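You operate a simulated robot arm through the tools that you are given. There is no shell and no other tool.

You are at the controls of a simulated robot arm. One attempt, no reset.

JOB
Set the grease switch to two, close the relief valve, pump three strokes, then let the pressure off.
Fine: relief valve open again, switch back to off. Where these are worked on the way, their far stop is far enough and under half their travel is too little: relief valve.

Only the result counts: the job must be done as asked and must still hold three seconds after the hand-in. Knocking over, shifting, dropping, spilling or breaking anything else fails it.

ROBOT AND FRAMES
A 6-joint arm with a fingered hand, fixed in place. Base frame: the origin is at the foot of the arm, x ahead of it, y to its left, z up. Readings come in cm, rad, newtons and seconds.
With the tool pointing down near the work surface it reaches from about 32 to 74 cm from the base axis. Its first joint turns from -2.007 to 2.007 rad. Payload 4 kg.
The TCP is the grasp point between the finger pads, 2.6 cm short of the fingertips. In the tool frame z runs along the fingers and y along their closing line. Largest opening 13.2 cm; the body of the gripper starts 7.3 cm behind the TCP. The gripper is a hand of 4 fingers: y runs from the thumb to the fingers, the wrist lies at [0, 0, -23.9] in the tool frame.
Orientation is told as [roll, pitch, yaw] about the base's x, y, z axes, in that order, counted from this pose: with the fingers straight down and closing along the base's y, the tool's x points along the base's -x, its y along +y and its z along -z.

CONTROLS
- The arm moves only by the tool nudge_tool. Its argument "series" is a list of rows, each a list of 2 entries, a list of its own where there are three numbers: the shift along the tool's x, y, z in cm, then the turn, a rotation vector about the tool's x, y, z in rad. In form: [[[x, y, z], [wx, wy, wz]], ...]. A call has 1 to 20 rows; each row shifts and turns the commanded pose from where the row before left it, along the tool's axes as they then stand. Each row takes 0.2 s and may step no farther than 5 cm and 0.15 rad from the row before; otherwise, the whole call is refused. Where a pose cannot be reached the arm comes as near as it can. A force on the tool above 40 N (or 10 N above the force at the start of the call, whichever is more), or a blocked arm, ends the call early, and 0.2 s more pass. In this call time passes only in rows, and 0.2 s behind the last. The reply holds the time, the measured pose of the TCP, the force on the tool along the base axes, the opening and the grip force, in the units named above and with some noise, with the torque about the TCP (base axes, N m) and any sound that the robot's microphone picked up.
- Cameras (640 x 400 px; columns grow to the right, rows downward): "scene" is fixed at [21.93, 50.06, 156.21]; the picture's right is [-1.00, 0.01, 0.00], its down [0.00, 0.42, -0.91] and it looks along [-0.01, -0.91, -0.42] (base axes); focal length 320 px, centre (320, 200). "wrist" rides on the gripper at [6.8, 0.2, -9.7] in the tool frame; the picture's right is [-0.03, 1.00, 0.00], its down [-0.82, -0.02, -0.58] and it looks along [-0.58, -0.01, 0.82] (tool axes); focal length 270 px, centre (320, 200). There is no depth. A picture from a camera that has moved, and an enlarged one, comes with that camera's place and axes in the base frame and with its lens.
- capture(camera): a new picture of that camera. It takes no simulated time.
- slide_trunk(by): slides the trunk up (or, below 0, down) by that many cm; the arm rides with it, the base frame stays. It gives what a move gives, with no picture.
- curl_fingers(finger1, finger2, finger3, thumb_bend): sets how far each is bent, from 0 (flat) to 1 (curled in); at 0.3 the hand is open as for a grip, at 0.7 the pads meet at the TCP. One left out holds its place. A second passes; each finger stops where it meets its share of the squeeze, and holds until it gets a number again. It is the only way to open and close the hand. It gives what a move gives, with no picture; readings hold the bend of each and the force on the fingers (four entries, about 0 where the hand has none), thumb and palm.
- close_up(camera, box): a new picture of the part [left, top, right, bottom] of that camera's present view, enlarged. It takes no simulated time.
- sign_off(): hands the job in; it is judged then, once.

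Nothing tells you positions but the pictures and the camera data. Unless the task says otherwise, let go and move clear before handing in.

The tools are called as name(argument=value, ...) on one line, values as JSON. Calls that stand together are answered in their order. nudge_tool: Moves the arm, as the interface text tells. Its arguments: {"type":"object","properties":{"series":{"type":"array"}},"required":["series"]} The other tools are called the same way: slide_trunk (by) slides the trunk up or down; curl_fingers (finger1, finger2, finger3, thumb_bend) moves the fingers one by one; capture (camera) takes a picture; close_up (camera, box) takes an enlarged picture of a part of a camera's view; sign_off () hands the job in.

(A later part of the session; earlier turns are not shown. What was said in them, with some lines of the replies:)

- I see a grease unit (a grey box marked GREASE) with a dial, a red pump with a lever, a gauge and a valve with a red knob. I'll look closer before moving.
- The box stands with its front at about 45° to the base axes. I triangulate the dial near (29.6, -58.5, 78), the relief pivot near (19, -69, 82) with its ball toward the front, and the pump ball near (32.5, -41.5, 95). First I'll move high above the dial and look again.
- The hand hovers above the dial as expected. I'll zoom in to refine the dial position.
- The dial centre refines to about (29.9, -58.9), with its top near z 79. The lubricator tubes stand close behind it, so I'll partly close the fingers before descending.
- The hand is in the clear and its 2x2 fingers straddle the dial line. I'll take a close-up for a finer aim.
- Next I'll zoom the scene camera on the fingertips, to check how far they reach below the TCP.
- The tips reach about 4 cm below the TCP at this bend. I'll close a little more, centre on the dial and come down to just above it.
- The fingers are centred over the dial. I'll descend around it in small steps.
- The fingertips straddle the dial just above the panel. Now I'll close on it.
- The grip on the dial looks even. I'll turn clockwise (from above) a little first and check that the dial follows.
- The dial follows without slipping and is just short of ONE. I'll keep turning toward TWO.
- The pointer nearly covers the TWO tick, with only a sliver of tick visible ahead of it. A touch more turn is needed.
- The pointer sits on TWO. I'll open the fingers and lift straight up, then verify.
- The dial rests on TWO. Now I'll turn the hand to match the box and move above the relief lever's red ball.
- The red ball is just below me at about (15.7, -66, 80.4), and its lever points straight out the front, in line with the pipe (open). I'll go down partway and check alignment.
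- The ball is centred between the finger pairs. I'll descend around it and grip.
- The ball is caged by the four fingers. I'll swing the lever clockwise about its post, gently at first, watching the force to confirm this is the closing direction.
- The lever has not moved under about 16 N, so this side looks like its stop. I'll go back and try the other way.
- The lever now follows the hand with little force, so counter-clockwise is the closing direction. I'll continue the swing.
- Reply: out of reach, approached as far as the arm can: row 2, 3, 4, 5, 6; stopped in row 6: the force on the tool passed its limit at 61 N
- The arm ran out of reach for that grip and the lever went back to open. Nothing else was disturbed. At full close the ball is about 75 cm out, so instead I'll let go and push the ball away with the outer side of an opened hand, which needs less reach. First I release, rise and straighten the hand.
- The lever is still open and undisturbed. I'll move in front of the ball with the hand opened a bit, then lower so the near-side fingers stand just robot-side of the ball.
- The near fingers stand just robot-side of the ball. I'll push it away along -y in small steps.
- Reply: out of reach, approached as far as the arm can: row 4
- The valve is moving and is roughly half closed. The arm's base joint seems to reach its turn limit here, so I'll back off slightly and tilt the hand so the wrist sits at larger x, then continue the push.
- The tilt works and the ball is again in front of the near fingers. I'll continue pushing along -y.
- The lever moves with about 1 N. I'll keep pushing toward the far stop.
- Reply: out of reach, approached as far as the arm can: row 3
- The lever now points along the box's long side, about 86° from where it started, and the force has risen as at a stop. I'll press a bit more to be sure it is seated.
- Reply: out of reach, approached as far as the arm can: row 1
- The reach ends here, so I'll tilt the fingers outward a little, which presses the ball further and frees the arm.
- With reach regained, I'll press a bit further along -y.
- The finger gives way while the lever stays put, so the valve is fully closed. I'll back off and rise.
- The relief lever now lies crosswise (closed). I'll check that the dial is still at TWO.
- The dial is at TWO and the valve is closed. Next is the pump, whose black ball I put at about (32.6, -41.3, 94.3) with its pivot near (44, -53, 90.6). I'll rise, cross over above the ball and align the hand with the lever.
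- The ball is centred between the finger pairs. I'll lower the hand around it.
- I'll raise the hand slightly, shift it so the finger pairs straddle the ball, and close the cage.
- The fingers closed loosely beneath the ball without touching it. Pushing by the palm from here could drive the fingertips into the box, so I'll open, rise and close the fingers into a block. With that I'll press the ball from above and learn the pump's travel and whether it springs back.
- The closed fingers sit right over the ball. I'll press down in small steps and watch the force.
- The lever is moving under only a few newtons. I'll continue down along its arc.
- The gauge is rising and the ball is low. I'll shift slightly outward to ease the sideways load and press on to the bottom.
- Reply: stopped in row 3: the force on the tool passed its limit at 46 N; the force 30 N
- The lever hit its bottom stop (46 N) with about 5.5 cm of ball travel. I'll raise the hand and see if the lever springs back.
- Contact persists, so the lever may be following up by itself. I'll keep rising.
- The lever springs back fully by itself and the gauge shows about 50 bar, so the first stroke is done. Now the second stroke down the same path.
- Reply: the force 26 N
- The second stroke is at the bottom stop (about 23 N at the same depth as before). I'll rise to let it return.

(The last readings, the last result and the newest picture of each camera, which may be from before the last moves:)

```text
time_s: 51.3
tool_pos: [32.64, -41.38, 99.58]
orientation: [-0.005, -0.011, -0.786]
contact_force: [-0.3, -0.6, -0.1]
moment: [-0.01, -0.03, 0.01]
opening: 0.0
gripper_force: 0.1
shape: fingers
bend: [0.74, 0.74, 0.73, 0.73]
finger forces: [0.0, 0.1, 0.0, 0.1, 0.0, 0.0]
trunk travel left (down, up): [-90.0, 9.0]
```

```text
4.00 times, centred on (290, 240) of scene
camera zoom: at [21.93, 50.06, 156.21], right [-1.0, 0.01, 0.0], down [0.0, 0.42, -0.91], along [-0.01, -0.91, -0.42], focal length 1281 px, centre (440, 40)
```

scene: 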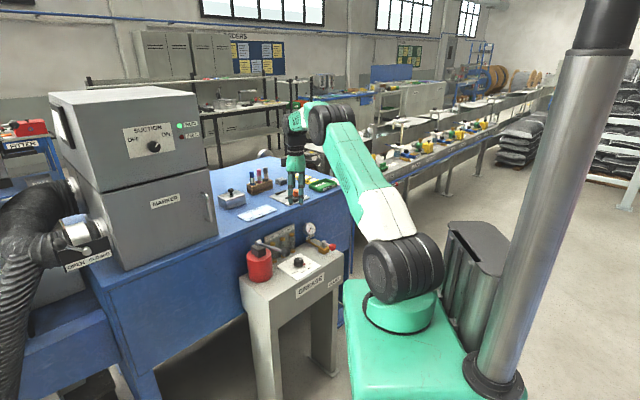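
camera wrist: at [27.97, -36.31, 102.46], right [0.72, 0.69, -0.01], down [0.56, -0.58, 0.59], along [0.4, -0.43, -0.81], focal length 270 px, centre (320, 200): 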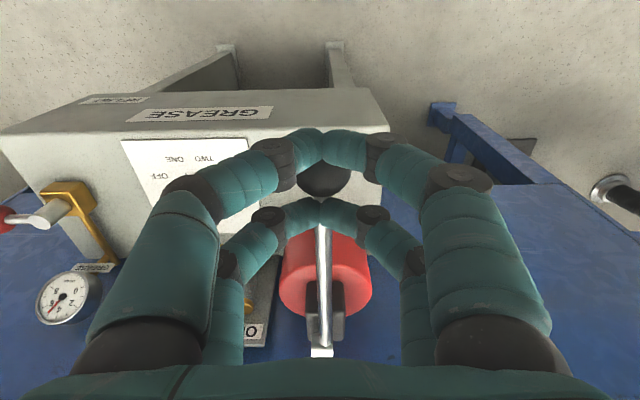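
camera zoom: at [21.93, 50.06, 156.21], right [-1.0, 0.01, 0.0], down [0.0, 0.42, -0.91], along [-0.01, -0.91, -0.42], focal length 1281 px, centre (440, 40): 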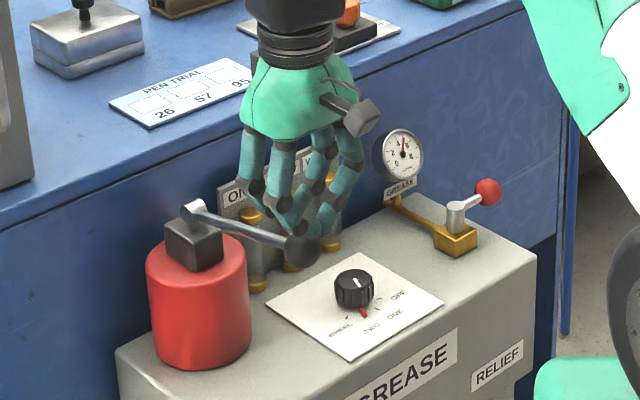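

The lever is fully back up. Third stroke now.

nudge_tool(series=[[[0, 0, 1.2], [0, 0, 0]], [[0, 0, 1], [0, 0, 0]], [[0.1, 0, 1], [0, 0, 0]], [[0.1, 0, 1], [0, 0, 0]], [[0.1, 0, 1], [0, 0, 0]], [[0, 0, 0.8], [0, 0, 0]], [[0, 0, 0.5], [0, 0, 0]], [[0, 0, 0.3], [0, 0, 0]]])

close_up(camera="scene", box=[230, 190, 350, 290])

close_up(camera="scene", box=[310, 215, 350, 245])

```text
time_s: 53.1
tool_pos: [32.5, -41.35, 92.94]
orientation: [-0.006, -0.014, -0.787]
contact_force: [4.4, -0.4, 18.0]
moment: [-0.05, -0.15, 0.05]
opening: 0.01
gripper_force: 16.5
shape: fingers
bend: [0.74, 0.75, 0.73, 0.73]
finger forces: [15.0, 18.4, 0.1, 0.0, 0.0, 0.1]
trunk travel left (down, up): [-90.0, 9.0]
```

```text
4.00 times, centred on (290, 240) of scene
camera zoom: at [21.93, 50.06, 156.21], right [-1.0, 0.01, 0.0], down [0.0, 0.42, -0.91], along [-0.01, -0.91, -0.42], focal length 1281 px, centre (440, 40)
```

zoom: 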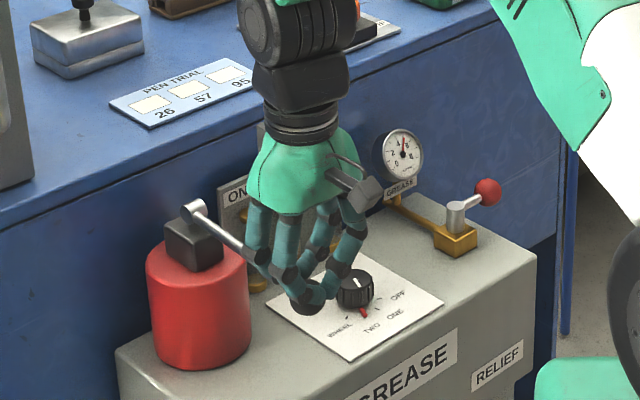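

```text
13.33 times, centred on (330, 230) of scene
camera zoom: at [21.93, 50.06, 156.21], right [-1.0, 0.01, 0.0], down [0.0, 0.42, -0.91], along [-0.01, -0.91, -0.42], focal length 4270 px, centre (187, -200)
```

zoom: 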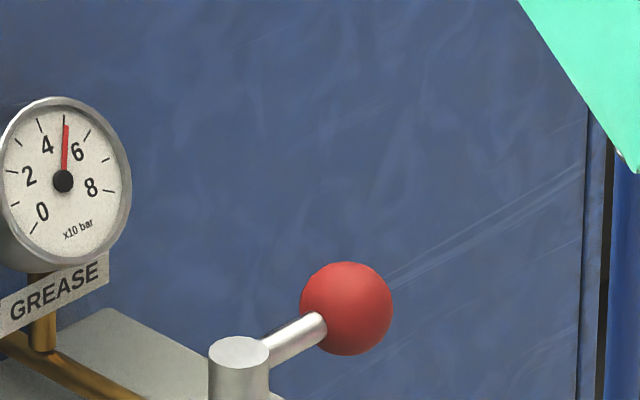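

That is the same depth as before. I'll press a touch more to make sure the stroke reached the stop, then release upward.

nudge_tool(series=[[[0, 0, 0.25], [0, 0, 0]], [[0, 0, 0], [0, 0, 0]]])

nudge_tool(series=[[[-0.1, 0, -1], [0, 0, 0]], [[-0.1, 0, -1], [0, 0, 0]], [[-0.1, 0, -1.2], [0, 0, 0]], [[0, 0, -1.2], [0, 0, 0]], [[0, 0, -1.2], [0, 0, 0]], [[0, 0, -3], [0, 0, 0]], [[0, 0, -4], [0, 0, 0]], [[0, 0, 0], [0, 0, 0]]])

close_up(camera="scene", box=[230, 190, 350, 290])

```text
time_s: 53.7
tool_pos: [32.57, -41.32, 92.77]
orientation: [-0.007, -0.016, -0.785]
contact_force: [8.9, -1.0, 31.3]
moment: [-0.08, -0.2, 0.08]
opening: 0.0
gripper_force: 33.5
shape: fingers
bend: [0.75, 0.76, 0.74, 0.73]
finger forces: [26.9, 27.5, 12.9, 0.0, 0.0, 0.0]
trunk travel left (down, up): [-90.0, 9.0]
```

```text
time_s: 55.5
tool_pos: [32.73, -41.23, 105.14]
orientation: [-0.004, -0.012, -0.785]
contact_force: [-0.4, -0.6, -0.1]
moment: [-0.03, 0.03, -0.02]
opening: 0.0
gripper_force: 0.1
shape: fingers
bend: [0.74, 0.74, 0.73, 0.73]
finger forces: [0.0, 0.0, 0.0, 0.0, 0.1, 0.0]
trunk travel left (down, up): [-90.0, 9.0]
```

```text
4.00 times, centred on (290, 240) of scene
camera zoom: at [21.93, 50.06, 156.21], right [-1.0, 0.01, 0.0], down [0.0, 0.42, -0.91], along [-0.01, -0.91, -0.42], focal length 1281 px, centre (440, 40)
```

zoom: 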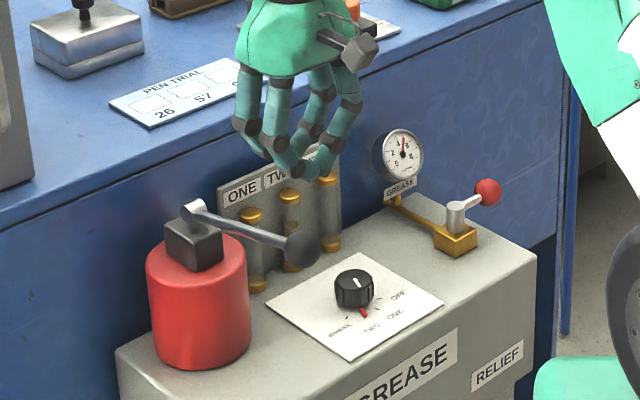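

Three full strokes are done and the lever is back up. Next I'll reopen the relief valve by hooking the red ball from its far side with the thumb-side fingers. First I turn the hand back, travel over and tilt.

nudge_tool(series=[[[0, 0, 0], [0, 0, -0.131]], [[0, 0, 0], [0, 0, -0.131]], [[0, 0, 0], [0, 0, -0.131]], [[0, 0, 0], [0, 0, -0.131]], [[0, 0, 0], [0, 0, -0.131]], [[0, 0, 0], [0, 0, -0.131]], [[2.8, -3.5, 0], [0, 0, 0]], [[2.8, -3.5, 0], [0, 0, 0]], [[2.8, -3.5, 0], [0, 0, 0]], [[2.8, -3.5, 0], [0, 0, 0]], [[2.8, -3.5, 0], [0, 0, 0]], [[2.7, -3.5, 0], [0, 0, 0]], [[0, 0, 0], [0.075, 0.075, 0]], [[0, 0, 0], [0.075, 0.075, 0]], [[0, 0, 0], [0, 0, 0]]])

curl_fingers(finger1=0.6, finger2=0.6, finger3=0.3, thumb_bend=0.3)

capture(camera="wrist")

capture(camera="scene")

```text
time_s: 58.7
tool_pos: [15.92, -62.48, 105.4]
orientation: [-0.166, 0.146, -0.011]
contact_force: [0.1, -0.6, 0.1]
moment: [-0.01, 0.05, 0.03]
opening: 0.0
gripper_force: 0.1
shape: fingers
bend: [0.74, 0.74, 0.73, 0.73]
finger forces: [0.1, 0.0, 0.0, 0.0, 0.1, 0.1]
trunk travel left (down, up): [-90.0, 9.0]
```

```text
time_s: 59.7
tool_pos: [15.95, -62.46, 105.31]
orientation: [-0.164, 0.147, -0.013]
contact_force: [0.5, -0.8, 0.0]
moment: [0.0, -0.01, -0.01]
opening: 8.22
gripper_force: 0.0
shape: fingers
bend: [0.6, 0.6, 0.3, 0.3]
finger forces: [0.0, 0.1, 0.1, 0.0, 0.1, 0.0]
trunk travel left (down, up): [-90.0, 9.0]
```

```text
taken
camera wrist: at [10.67, -60.74, 115.74], right [0.01, 0.99, -0.16], down [0.89, 0.06, 0.45], along [0.45, -0.15, -0.88], focal length 270 px, centre (320, 200)
```

wrist: 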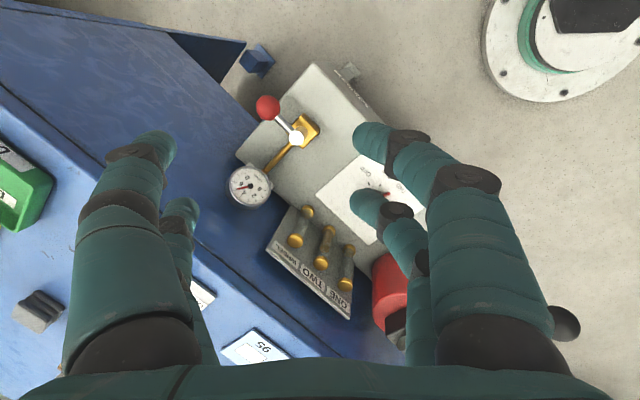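

```text
taken
```

scene: 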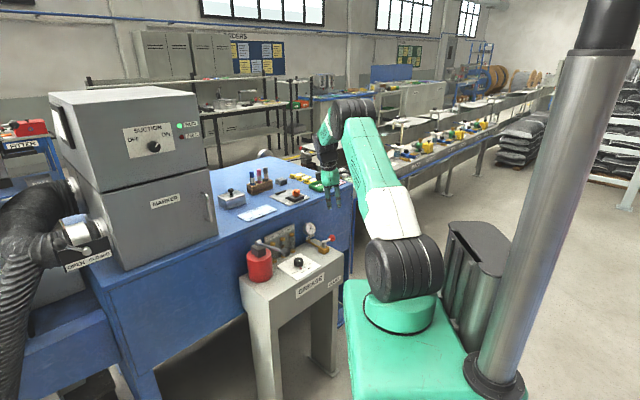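

The ball is at about (15.7, -73.5). I'll move so the opened thumb-side fingers are beyond it, still high up, and check.

nudge_tool(series=[[[1.27, -3.4, 0.755], [0, 0, 0]], [[1.27, -3.4, 0.755], [0, 0, 0]], [[-0.5, 0.55, 3.32], [0, 0, 0]], [[-0.5, 0.55, 3.32], [0, 0, 0]], [[-0.5, 0.55, 3.32], [0, 0, 0]], [[0, 0, 0], [0, 0, 0]]])

capture(camera="wrist")

close_up(camera="scene", box=[280, 190, 370, 270])

```text
time_s: 61.1
tool_pos: [13.32, -69.33, 95.03]
orientation: [-0.164, 0.146, -0.012]
contact_force: [0.4, 0.1, 0.0]
moment: [0.0, 0.0, 0.0]
opening: 8.25
gripper_force: 0.0
shape: fingers
bend: [0.6, 0.6, 0.3, 0.3]
finger forces: [0.0, 0.0, 0.0, 0.0, 0.1, 0.0]
trunk travel left (down, up): [-90.0, 9.0]
```

```text
taken
camera wrist: at [7.93, -67.62, 105.46], right [0.01, 0.99, -0.17], down [0.89, 0.06, 0.45], along [0.45, -0.15, -0.88], focal length 270 px, centre (320, 200)
```

wrist: 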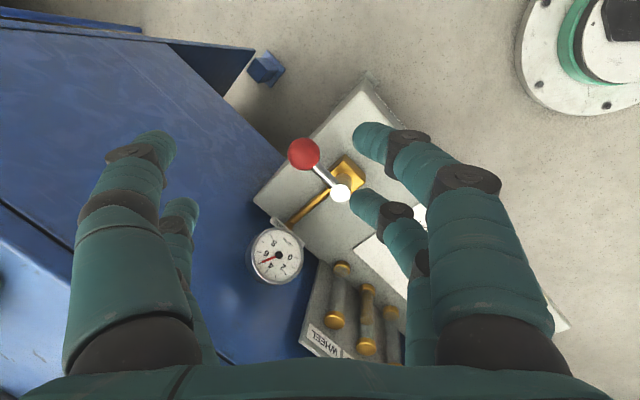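

```text
5.00 times, centred on (325, 230) of scene
camera zoom: at [21.93, 50.06, 156.21], right [-1.0, 0.01, 0.0], down [0.0, 0.42, -0.91], along [-0.01, -0.91, -0.42], focal length 1601 px, centre (295, 50)
```

zoom: 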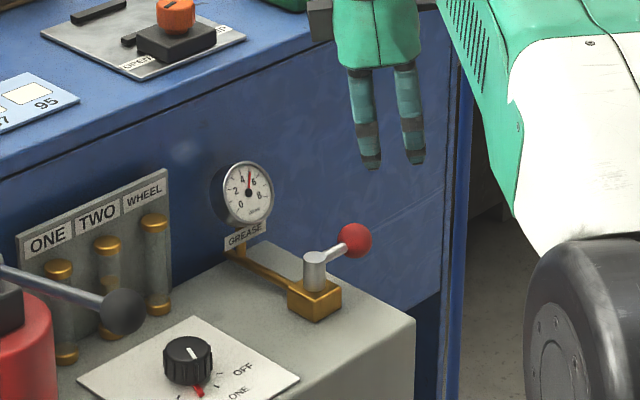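

The far-side fingers will clear the ball. I'll lower straight down so they hang behind it.

nudge_tool(series=[[[-0.51, 0.57, 3.41], [0, 0, 0]], [[-0.51, 0.57, 3.41], [0, 0, 0]], [[-0.44, 0.49, 2.93], [0, 0, 0]], [[-0.41, 0.45, 2.73], [0, 0, 0]], [[0, 0, 0], [0, 0, 0]]])

capture(camera="wrist")

close_up(camera="scene", box=[290, 200, 370, 270])

```text
time_s: 62.3
tool_pos: [13.35, -69.23, 82.39]
orientation: [-0.164, 0.147, -0.013]
contact_force: [0.2, 0.3, -0.5]
moment: [-0.04, 0.02, -0.01]
opening: 8.24
gripper_force: 0.1
shape: fingers
bend: [0.6, 0.6, 0.3, 0.3]
finger forces: [0.0, 0.0, 0.0, 0.1, 0.0, 0.1]
trunk travel left (down, up): [-90.0, 9.0]
```

```text
taken
camera wrist: at [8.0, -67.58, 92.74], right [0.01, 0.99, -0.17], down [0.89, 0.06, 0.45], along [0.45, -0.15, -0.88], focal length 270 px, centre (320, 200)
```

wrist: 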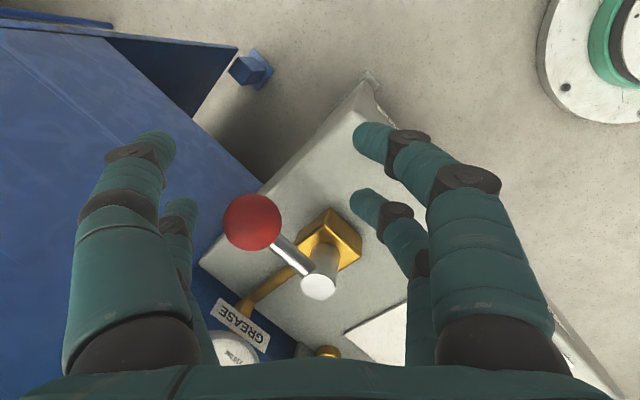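

```text
5.71 times, centred on (330, 235) of scene
camera zoom: at [21.93, 50.06, 156.21], right [-1.0, 0.01, 0.0], down [0.0, 0.42, -0.91], along [-0.01, -0.91, -0.42], focal length 1830 px, centre (263, 0)
```

zoom: 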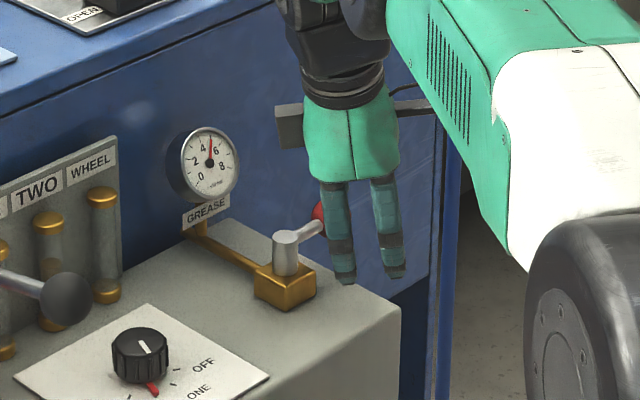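

The rear far-side finger hangs behind the ball. I'll pull it toward the robot (+y) in small steps.

nudge_tool(series=[[[0.01, 0.99, -0.16], [0, 0, 0]], [[0.01, 0.99, -0.16], [0, 0, 0]], [[0.01, 0.99, -0.16], [0, 0, 0]], [[0.1, 0.99, -0.16], [0, 0, 0]]])

capture(camera="wrist")

```text
time_s: 63.3
tool_pos: [13.32, -65.33, 82.43]
orientation: [-0.167, 0.145, -0.011]
contact_force: [-4.4, -3.6, 3.8]
moment: [-0.33, -0.05, -0.4]
opening: 8.25
gripper_force: 2.8
shape: fingers
bend: [0.6, 0.6, 0.21, 0.3]
finger forces: [0.0, 0.0, 5.4, 0.1, 0.1, 0.0]
trunk travel left (down, up): [-90.0, 9.0]
```

```text
taken
camera wrist: at [7.92, -63.61, 92.87], right [0.01, 0.99, -0.17], down [0.89, 0.06, 0.45], along [0.45, -0.15, -0.88], focal length 270 px, centre (320, 200)
```

wrist: 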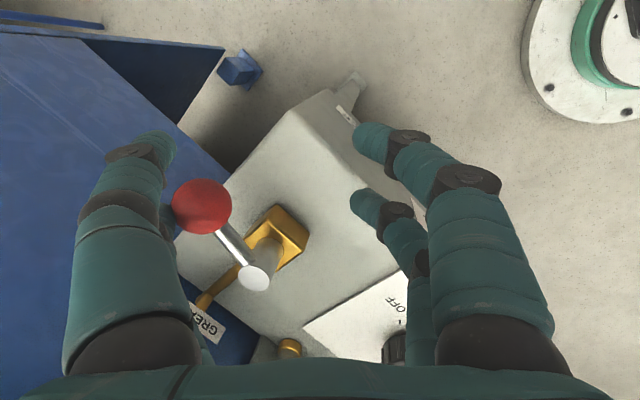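

The lever is swinging back and the finger is flexing a little. I'll continue pulling.

nudge_tool(series=[[[0.01, 0.99, -0.16], [0, 0, 0]], [[0.01, 0.99, -0.16], [0, 0, 0]], [[0.01, 0.99, -0.16], [0, 0, 0]]])

capture(camera="wrist")

close_up(camera="scene", box=[290, 200, 370, 270])

```text
time_s: 64.1
tool_pos: [13.31, -62.2, 82.27]
orientation: [-0.164, 0.147, -0.012]
contact_force: [-0.1, -0.7, -0.2]
moment: [-0.03, -0.02, 0.0]
opening: 8.25
gripper_force: 0.1
shape: fingers
bend: [0.6, 0.6, 0.28, 0.3]
finger forces: [0.0, 0.0, 0.6, 0.0, 0.1, 0.0]
trunk travel left (down, up): [-90.0, 9.0]
```

```text
taken
camera wrist: at [8.04, -60.57, 92.74], right [0.01, 0.99, -0.16], down [0.89, 0.06, 0.45], along [0.45, -0.15, -0.88], focal length 270 px, centre (320, 200)
```

wrist: 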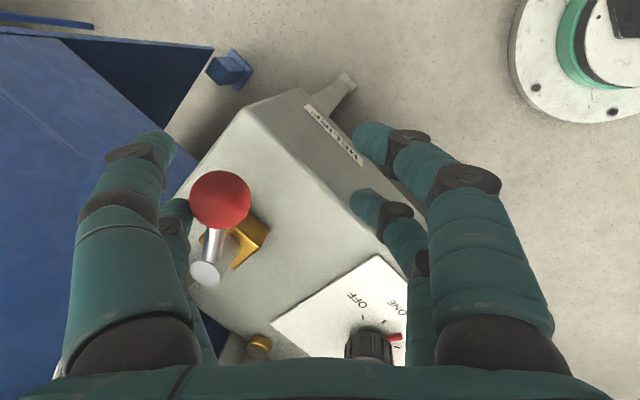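

```text
5.71 times, centred on (330, 235) of scene
camera zoom: at [21.93, 50.06, 156.21], right [-1.0, 0.01, 0.0], down [0.0, 0.42, -0.91], along [-0.01, -0.91, -0.42], focal length 1830 px, centre (263, 0)
```

zoom: 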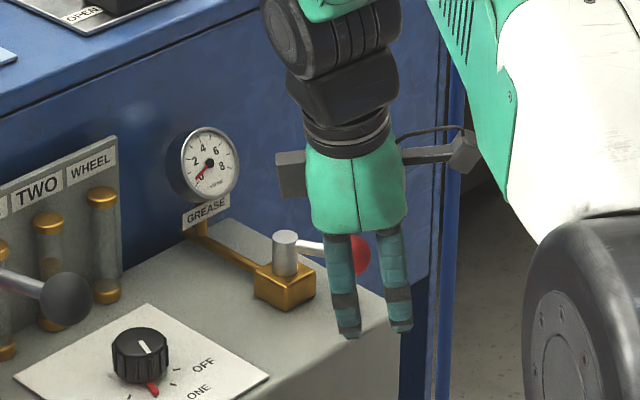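

The gauge has dropped to zero and the lever is past halfway. I'll pull on to its original open stop.

nudge_tool(series=[[[0.01, 0.99, -0.16], [0, 0, 0]], [[-0.1, 0.99, -0.16], [0, 0, 0]], [[-0.1, 0.99, -0.16], [0, 0, 0]], [[-0.1, 0.8, -0.13], [0, 0, 0]]])

capture(camera="wrist")

close_up(camera="scene", box=[290, 200, 370, 270])

```text
time_s: 65.1
tool_pos: [13.64, -58.54, 82.3]
orientation: [-0.164, 0.145, -0.012]
contact_force: [-2.8, -7.0, 1.7]
moment: [-0.2, -0.03, -0.42]
opening: 8.26
gripper_force: 3.4
shape: fingers
bend: [0.6, 0.6, 0.18, 0.3]
finger forces: [0.0, 0.1, 6.6, 0.0, 0.1, 0.0]
trunk travel left (down, up): [-90.0, 9.0]
```

```text
taken
camera wrist: at [8.35, -56.88, 92.73], right [0.01, 0.99, -0.17], down [0.89, 0.06, 0.45], along [0.45, -0.15, -0.88], focal length 270 px, centre (320, 200)
```

wrist: 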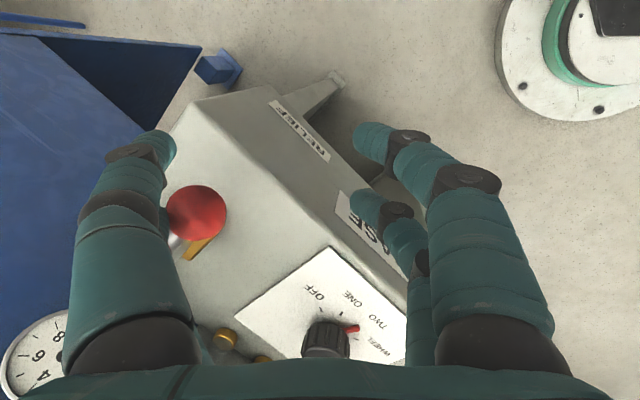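

```text
5.71 times, centred on (330, 235) of scene
camera zoom: at [21.93, 50.06, 156.21], right [-1.0, 0.01, 0.0], down [0.0, 0.42, -0.91], along [-0.01, -0.91, -0.42], focal length 1830 px, centre (263, 0)
```

zoom: 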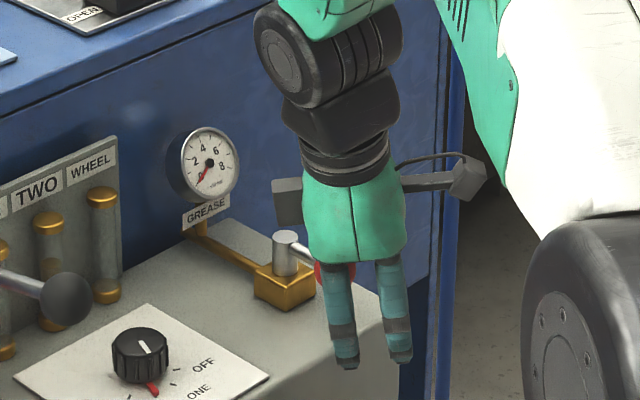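

The ball is back at its original open position, against its stop. I'll relax backwards slightly, lift clear and straighten the hand.

nudge_tool(series=[[[-0.01, -0.99, 0.16], [0, 0, 0]], [[-0.01, -0.7, 0.12], [0, 0, 0]], [[0.44, -0.49, -2.93], [0, 0, 0]], [[0.58, -0.65, -3.9], [0, 0, 0]], [[0.68, -0.75, -4.5], [0, 0, 0]], [[0, 0, 0], [0, 0, 0]]])

nudge_tool(series=[[[0, 0, 0], [-0.08, -0.073, 0]], [[0, 0, 0], [-0.08, -0.073, 0]], [[0, 0, 0], [0, 0, 0]]])

capture(camera="wrist")

close_up(camera="scene", box=[270, 190, 370, 280])

```text
time_s: 66.5
tool_pos: [13.57, -60.25, 93.88]
orientation: [-0.163, 0.147, -0.012]
contact_force: [-0.2, -0.5, 0.2]
moment: [0.01, 0.02, 0.0]
opening: 8.28
gripper_force: 0.1
shape: fingers
bend: [0.6, 0.6, 0.3, 0.3]
finger forces: [0.0, 0.0, 0.0, 0.1, 0.0, 0.1]
trunk travel left (down, up): [-90.0, 9.0]
```

```text
time_s: 67.3
tool_pos: [13.71, -60.12, 93.86]
orientation: [-0.002, 0.002, -0.003]
contact_force: [-0.5, -0.1, -0.6]
moment: [0.01, -0.02, 0.05]
opening: 8.26
gripper_force: 0.1
shape: fingers
bend: [0.6, 0.6, 0.3, 0.3]
finger forces: [0.0, 0.1, 0.0, 0.0, 0.0, 0.0]
trunk travel left (down, up): [-90.0, 9.0]
```

```text
taken
camera wrist: at [6.89, -60.03, 103.52], right [0.03, 1.0, 0.0], down [0.82, -0.02, 0.58], along [0.58, -0.02, -0.82], focal length 270 px, centre (320, 200)
```

wrist: 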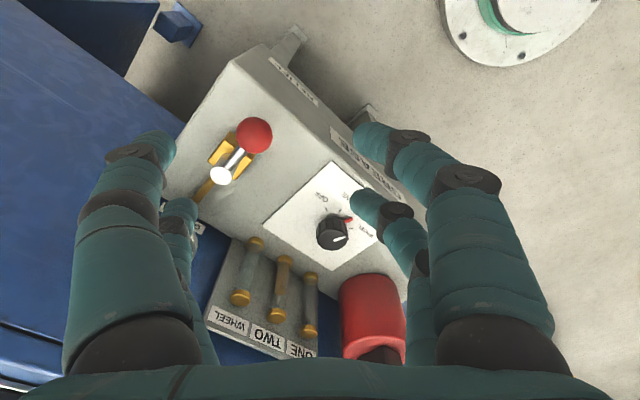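

```text
4.44 times, centred on (320, 235) of scene
camera zoom: at [21.93, 50.06, 156.21], right [-1.0, 0.01, 0.0], down [0.0, 0.42, -0.91], along [-0.01, -0.91, -0.42], focal length 1423 px, centre (320, 44)
```

zoom: 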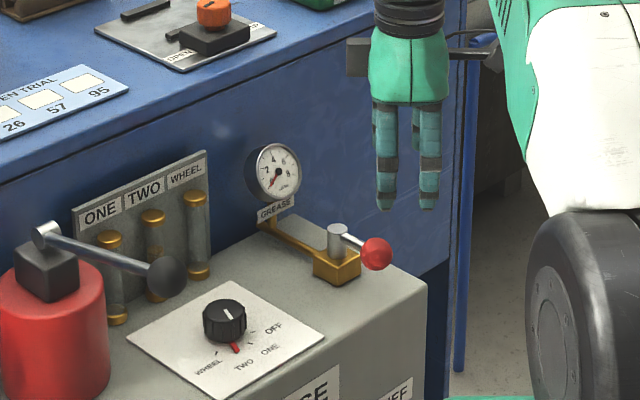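

The relief lever is in line with the pipe again (open) and the gauge reads zero. Now I'll bring the dial back to OFF: move above it and turn the hand to the yaw used at TWO.

curl_fingers(finger1=0.52, finger2=0.52, finger3=0.52, thumb_bend=0.52)

nudge_tool(series=[[[0, 0, -2.5], [0, 0, 0]], [[-4.05, 0.28, 0], [0, 0, 0]], [[-4.05, 0.28, 0], [0, 0, 0]], [[-4.05, 0.28, 0], [0, 0, 0]], [[-4.05, 0.28, 0], [0, 0, 0]], [[0, 0, 0], [0, 0, 0.139]], [[0, 0, 0], [0, 0, 0.139]], [[0, 0, 0], [0, 0, 0.139]], [[0, 0, 0], [0, 0, 0.139]], [[0, 0, 0], [0, 0, 0.139]], [[0, 0, 0], [0, 0, 0.139]], [[0, 0, 0], [0, 0, 0.139]], [[0, 0, 0], [0, 0, 0.139]], [[0, 0, 0], [0, 0, 0.139]], [[0, 0, 0], [0, 0, 0.139]], [[0, 0, 0], [0, 0, 0]]])

capture(camera="wrist")

```text
time_s: 68.3
tool_pos: [13.63, -60.14, 93.77]
orientation: [-0.001, 0.004, -0.002]
contact_force: [0.1, -0.3, 0.1]
moment: [0.0, 0.0, 0.0]
opening: 5.92
gripper_force: 0.0
shape: fingers
bend: [0.52, 0.52, 0.52, 0.52]
finger forces: [0.1, 0.1, 0.1, 0.1, 0.0, 0.1]
trunk travel left (down, up): [-90.0, 9.0]
```

```text
time_s: 71.7
tool_pos: [29.88, -59.11, 96.43]
orientation: [-0.002, -0.001, -1.391]
contact_force: [-0.5, 0.2, -0.3]
moment: [0.0, -0.03, -0.01]
opening: 5.9
gripper_force: 0.0
shape: fingers
bend: [0.52, 0.52, 0.52, 0.52]
finger forces: [0.1, 0.0, 0.0, 0.1, 0.0, 0.0]
trunk travel left (down, up): [-90.0, 9.0]
```

```text
taken
camera wrist: at [28.85, -52.39, 106.02], right [0.99, 0.15, 0.0], down [0.13, -0.81, 0.58], along [0.09, -0.57, -0.82], focal length 270 px, centre (320, 200)
```

wrist: 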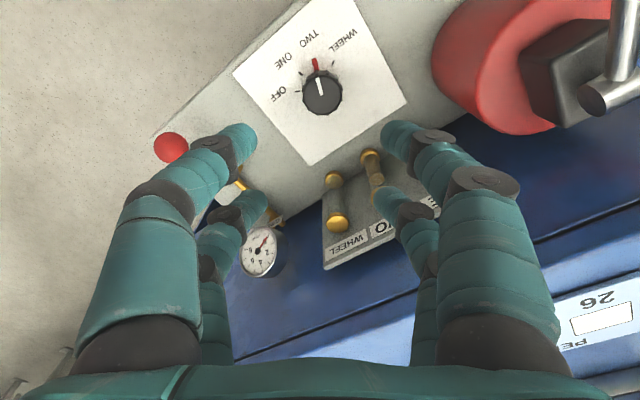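

This is the same pose as when I lifted off the dial. I'll descend straight down and grip.

nudge_tool(series=[[[0, 0, 5], [0, 0, 0]], [[0, 0, 4.5], [0, 0, 0]], [[0, 0, 3], [0, 0, 0]], [[0, 0, 1.5], [0, 0, 0]], [[0, 0, 1], [0, 0, 0]], [[0, 0, 0.5], [0, 0, 0]], [[0, 0, 0], [0, 0, 0]]])

curl_fingers(finger1=0.7, finger2=0.7, finger3=0.7, thumb_bend=0.7)

close_up(camera="wrist", box=[220, 60, 420, 240])

```text
time_s: 73.3
tool_pos: [29.79, -59.11, 80.9]
orientation: [-0.002, -0.003, -1.389]
contact_force: [0.1, 0.5, -0.4]
moment: [-0.03, 0.0, 0.0]
opening: 5.92
gripper_force: 0.0
shape: fingers
bend: [0.52, 0.52, 0.52, 0.52]
finger forces: [0.0, 0.0, 0.1, 0.0, 0.0, 0.0]
trunk travel left (down, up): [-90.0, 9.0]
```

```text
time_s: 74.3
tool_pos: [29.94, -59.05, 80.88]
orientation: [0.0, -0.002, -1.39]
contact_force: [2.7, 0.8, -2.5]
moment: [0.0, -0.07, 0.02]
opening: 1.92
gripper_force: 8.3
shape: fingers
bend: [0.63, 0.64, 0.66, 0.67]
finger forces: [5.1, 4.7, 2.7, 0.1, 4.5, 0.0]
trunk travel left (down, up): [-90.0, 9.0]
```

```text
2.22 times, centred on (320, 150) of wrist
camera zoom: at [28.87, -52.46, 90.49], right [0.99, 0.16, 0.0], down [0.13, -0.81, 0.58], along [0.09, -0.57, -0.82], focal length 601 px, centre (320, 311)
```

zoom: 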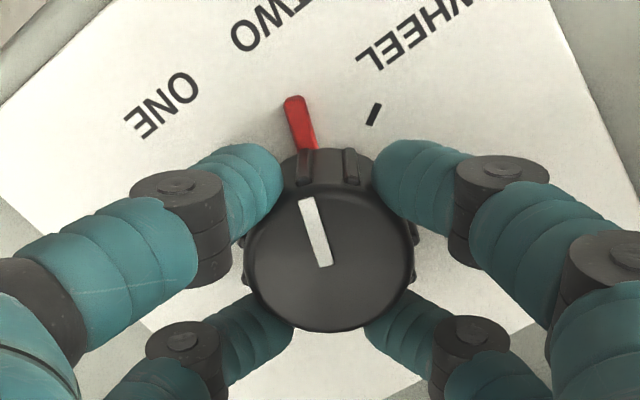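

The grip is good. I'll turn the dial counter-clockwise back to OFF.

nudge_tool(series=[[[0, 0, 0], [0, 0, -0.127]], [[0, 0, 0], [0, 0, -0.127]], [[0, 0, 0], [0, 0, -0.127]], [[0, 0, 0], [0, 0, -0.127]], [[0, 0, 0], [0, 0, -0.127]], [[0, 0, 0], [0, 0, -0.127]], [[0, 0, 0], [0, 0, -0.127]], [[0, 0, 0], [0, 0, -0.127]], [[0, 0, 0], [0, 0, -0.127]], [[0, 0, 0], [0, 0, -0.127]], [[0, 0, 0], [0, 0, -0.12]], [[0, 0, 0], [0, 0, 0]]])

close_up(camera="wrist", box=[220, 60, 420, 240])

close_up(camera="scene", box=[290, 245, 330, 280])

```text
time_s: 76.9
tool_pos: [29.99, -59.1, 80.9]
orientation: [0.0, 0.002, 0.004]
contact_force: [16.0, -2.1, -0.7]
moment: [-0.09, -0.39, -0.01]
opening: 1.6
gripper_force: 14.5
shape: fingers
bend: [0.64, 0.64, 0.66, 0.68]
finger forces: [3.4, 9.8, 10.8, 0.0, 4.6, 0.0]
trunk travel left (down, up): [-90.0, 9.0]
```

```text
2.22 times, centred on (320, 150) of wrist
camera zoom: at [23.21, -59.05, 90.51], right [0.02, 1.0, 0.0], down [0.82, -0.02, 0.58], along [0.58, -0.01, -0.82], focal length 601 px, centre (320, 311)
```

zoom: 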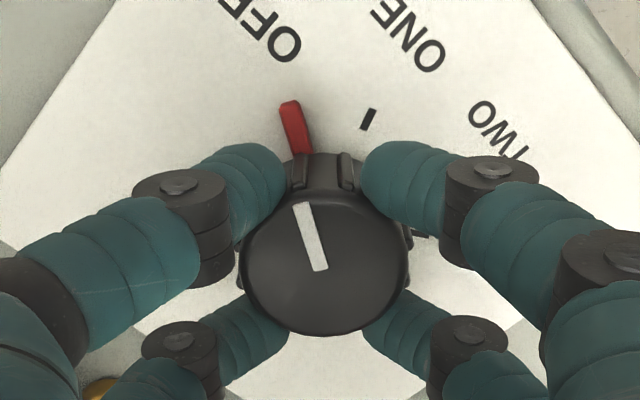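

```text
11.43 times, centred on (310, 262) of scene
camera zoom: at [21.93, 50.06, 156.21], right [-1.0, 0.01, 0.0], down [0.0, 0.42, -0.91], along [-0.01, -0.91, -0.42], focal length 3660 px, centre (434, -514)
```

zoom: 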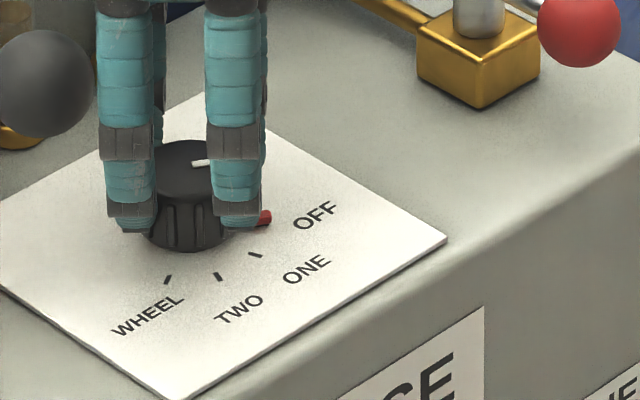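

The pointer is back over the OFF mark. I'll release, lift clear and verify everything.

curl_fingers(finger1=0.53, finger2=0.53, finger3=0.53, thumb_bend=0.53)

nudge_tool(series=[[[0, 0, -1.5], [0, 0, 0]], [[0, 0, -3], [0, 0, 0]], [[0, 0, -5], [0, 0, 0]], [[0, 0, -5], [0, 0, 0]], [[0, 0, -5], [0, 0, 0]], [[0, 0, -5], [0, 0, 0]], [[0, 0, 0], [0, 0, 0]]])

close_up(camera="scene", box=[290, 245, 330, 280])

close_up(camera="wrist", box=[260, 10, 380, 110])

close_up(camera="scene", box=[230, 200, 350, 290])

capture(camera="scene")

```text
time_s: 77.9
tool_pos: [29.84, -58.96, 80.93]
orientation: [-0.002, 0.0, 0.003]
contact_force: [0.4, -0.7, 0.2]
moment: [-0.01, -0.02, 0.0]
opening: 5.52
gripper_force: 0.0
shape: fingers
bend: [0.53, 0.53, 0.53, 0.53]
finger forces: [0.1, 0.1, 0.1, 0.1, 0.1, 0.0]
trunk travel left (down, up): [-90.0, 9.0]
```

```text
time_s: 79.5
tool_pos: [29.83, -58.96, 105.39]
orientation: [-0.003, 0.002, 0.001]
contact_force: [-0.9, -0.7, -0.5]
moment: [-0.03, 0.01, 0.01]
opening: 5.52
gripper_force: 0.2
shape: fingers
bend: [0.53, 0.53, 0.53, 0.53]
finger forces: [0.0, 0.1, 0.0, 0.0, 0.0, 0.0]
trunk travel left (down, up): [-90.0, 9.0]
```

```text
11.43 times, centred on (310, 262) of scene
camera zoom: at [21.93, 50.06, 156.21], right [-1.0, 0.01, 0.0], down [0.0, 0.42, -0.91], along [-0.01, -0.91, -0.42], focal length 3660 px, centre (434, -514)
```

zoom: 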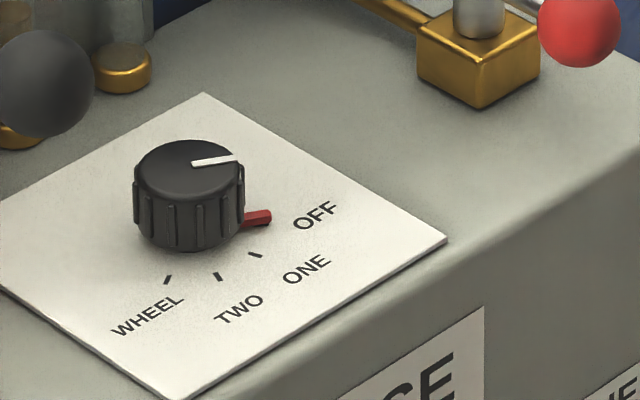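

```text
4.00 times, centred on (320, 60) of wrist
camera zoom: at [23.17, -58.89, 115.08], right [0.02, 1.0, 0.0], down [0.82, -0.02, 0.58], along [0.58, -0.02, -0.82], focal length 1081 px, centre (320, 760)
```

zoom: 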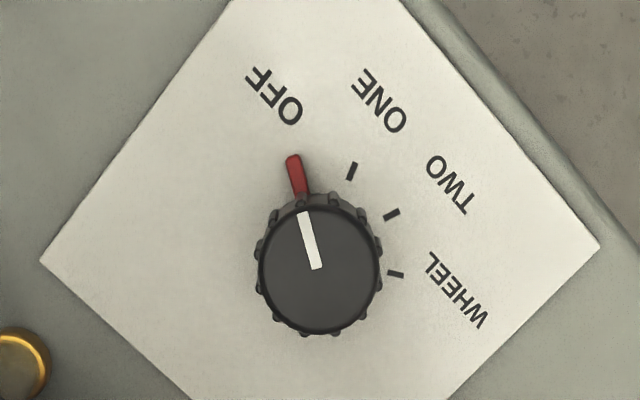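

```text
4.44 times, centred on (290, 245) of scene
camera zoom: at [21.93, 50.06, 156.21], right [-1.0, 0.01, 0.0], down [0.0, 0.42, -0.91], along [-0.01, -0.91, -0.42], focal length 1423 px, centre (453, 0)
```

zoom: 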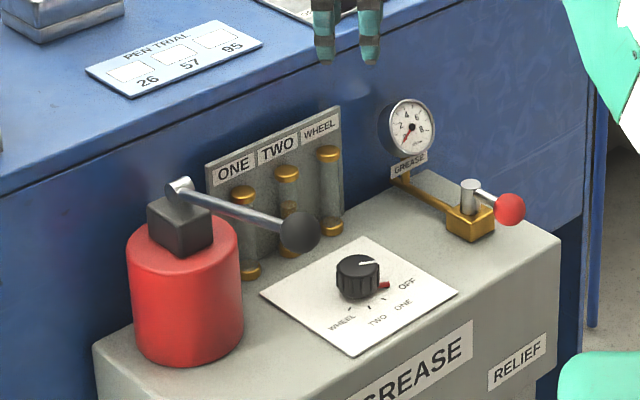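

```text
taken
```

scene: 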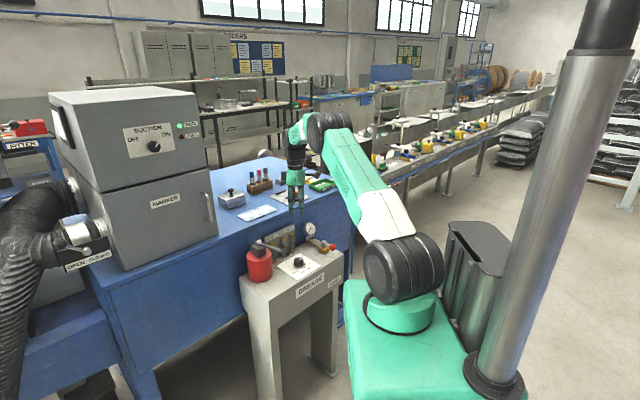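

Everything looks right: dial at OFF, lever open, gauge at zero, pump lever up. One last look at the TWO sight glass, which seems to show an indicator.

close_up(camera="scene", box=[275, 230, 325, 265])

```text
11.43 times, centred on (300, 248) of scene
camera zoom: at [21.93, 50.06, 156.21], right [-1.0, 0.01, 0.0], down [0.0, 0.42, -0.91], along [-0.01, -0.91, -0.42], focal length 3660 px, centre (549, -343)
```

zoom: 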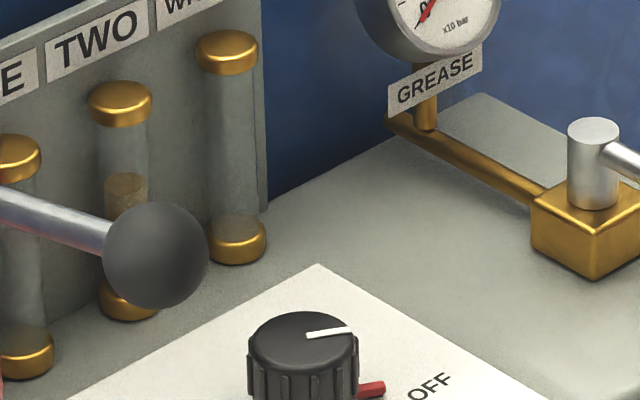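

Grease is visible in the TWO glass only, while ONE and WHEEL are empty. The relief valve is open, the gauge reads zero, the dial is at OFF and the hand is clear, so I'm handing the job in.

sign_off()

```text
The job is handed in.
```

The job is finished and handed in. The hand-in gave no result, so I don't know yet whether it passed.

- **Grease switch:** I set it to TWO for the pumping, then turned it back to OFF.
- **Relief valve:** I closed it to its far stop before pumping. On the first try the arm ran out of reach and the lever slid back open. I pushed it closed a different way after that.
- **Pump:** I made three full strokes to the bottom stop, and the lever sprang back up each time. The gauge read about 50 bar after the first stroke and stayed there. Grease shows in the TWO glass only.
- **Pressure:** I reopened the valve to its original position, and the gauge dropped to zero.

At hand-in the hand was clear above the unit, and nothing else looked moved or knocked over in the last pictures.
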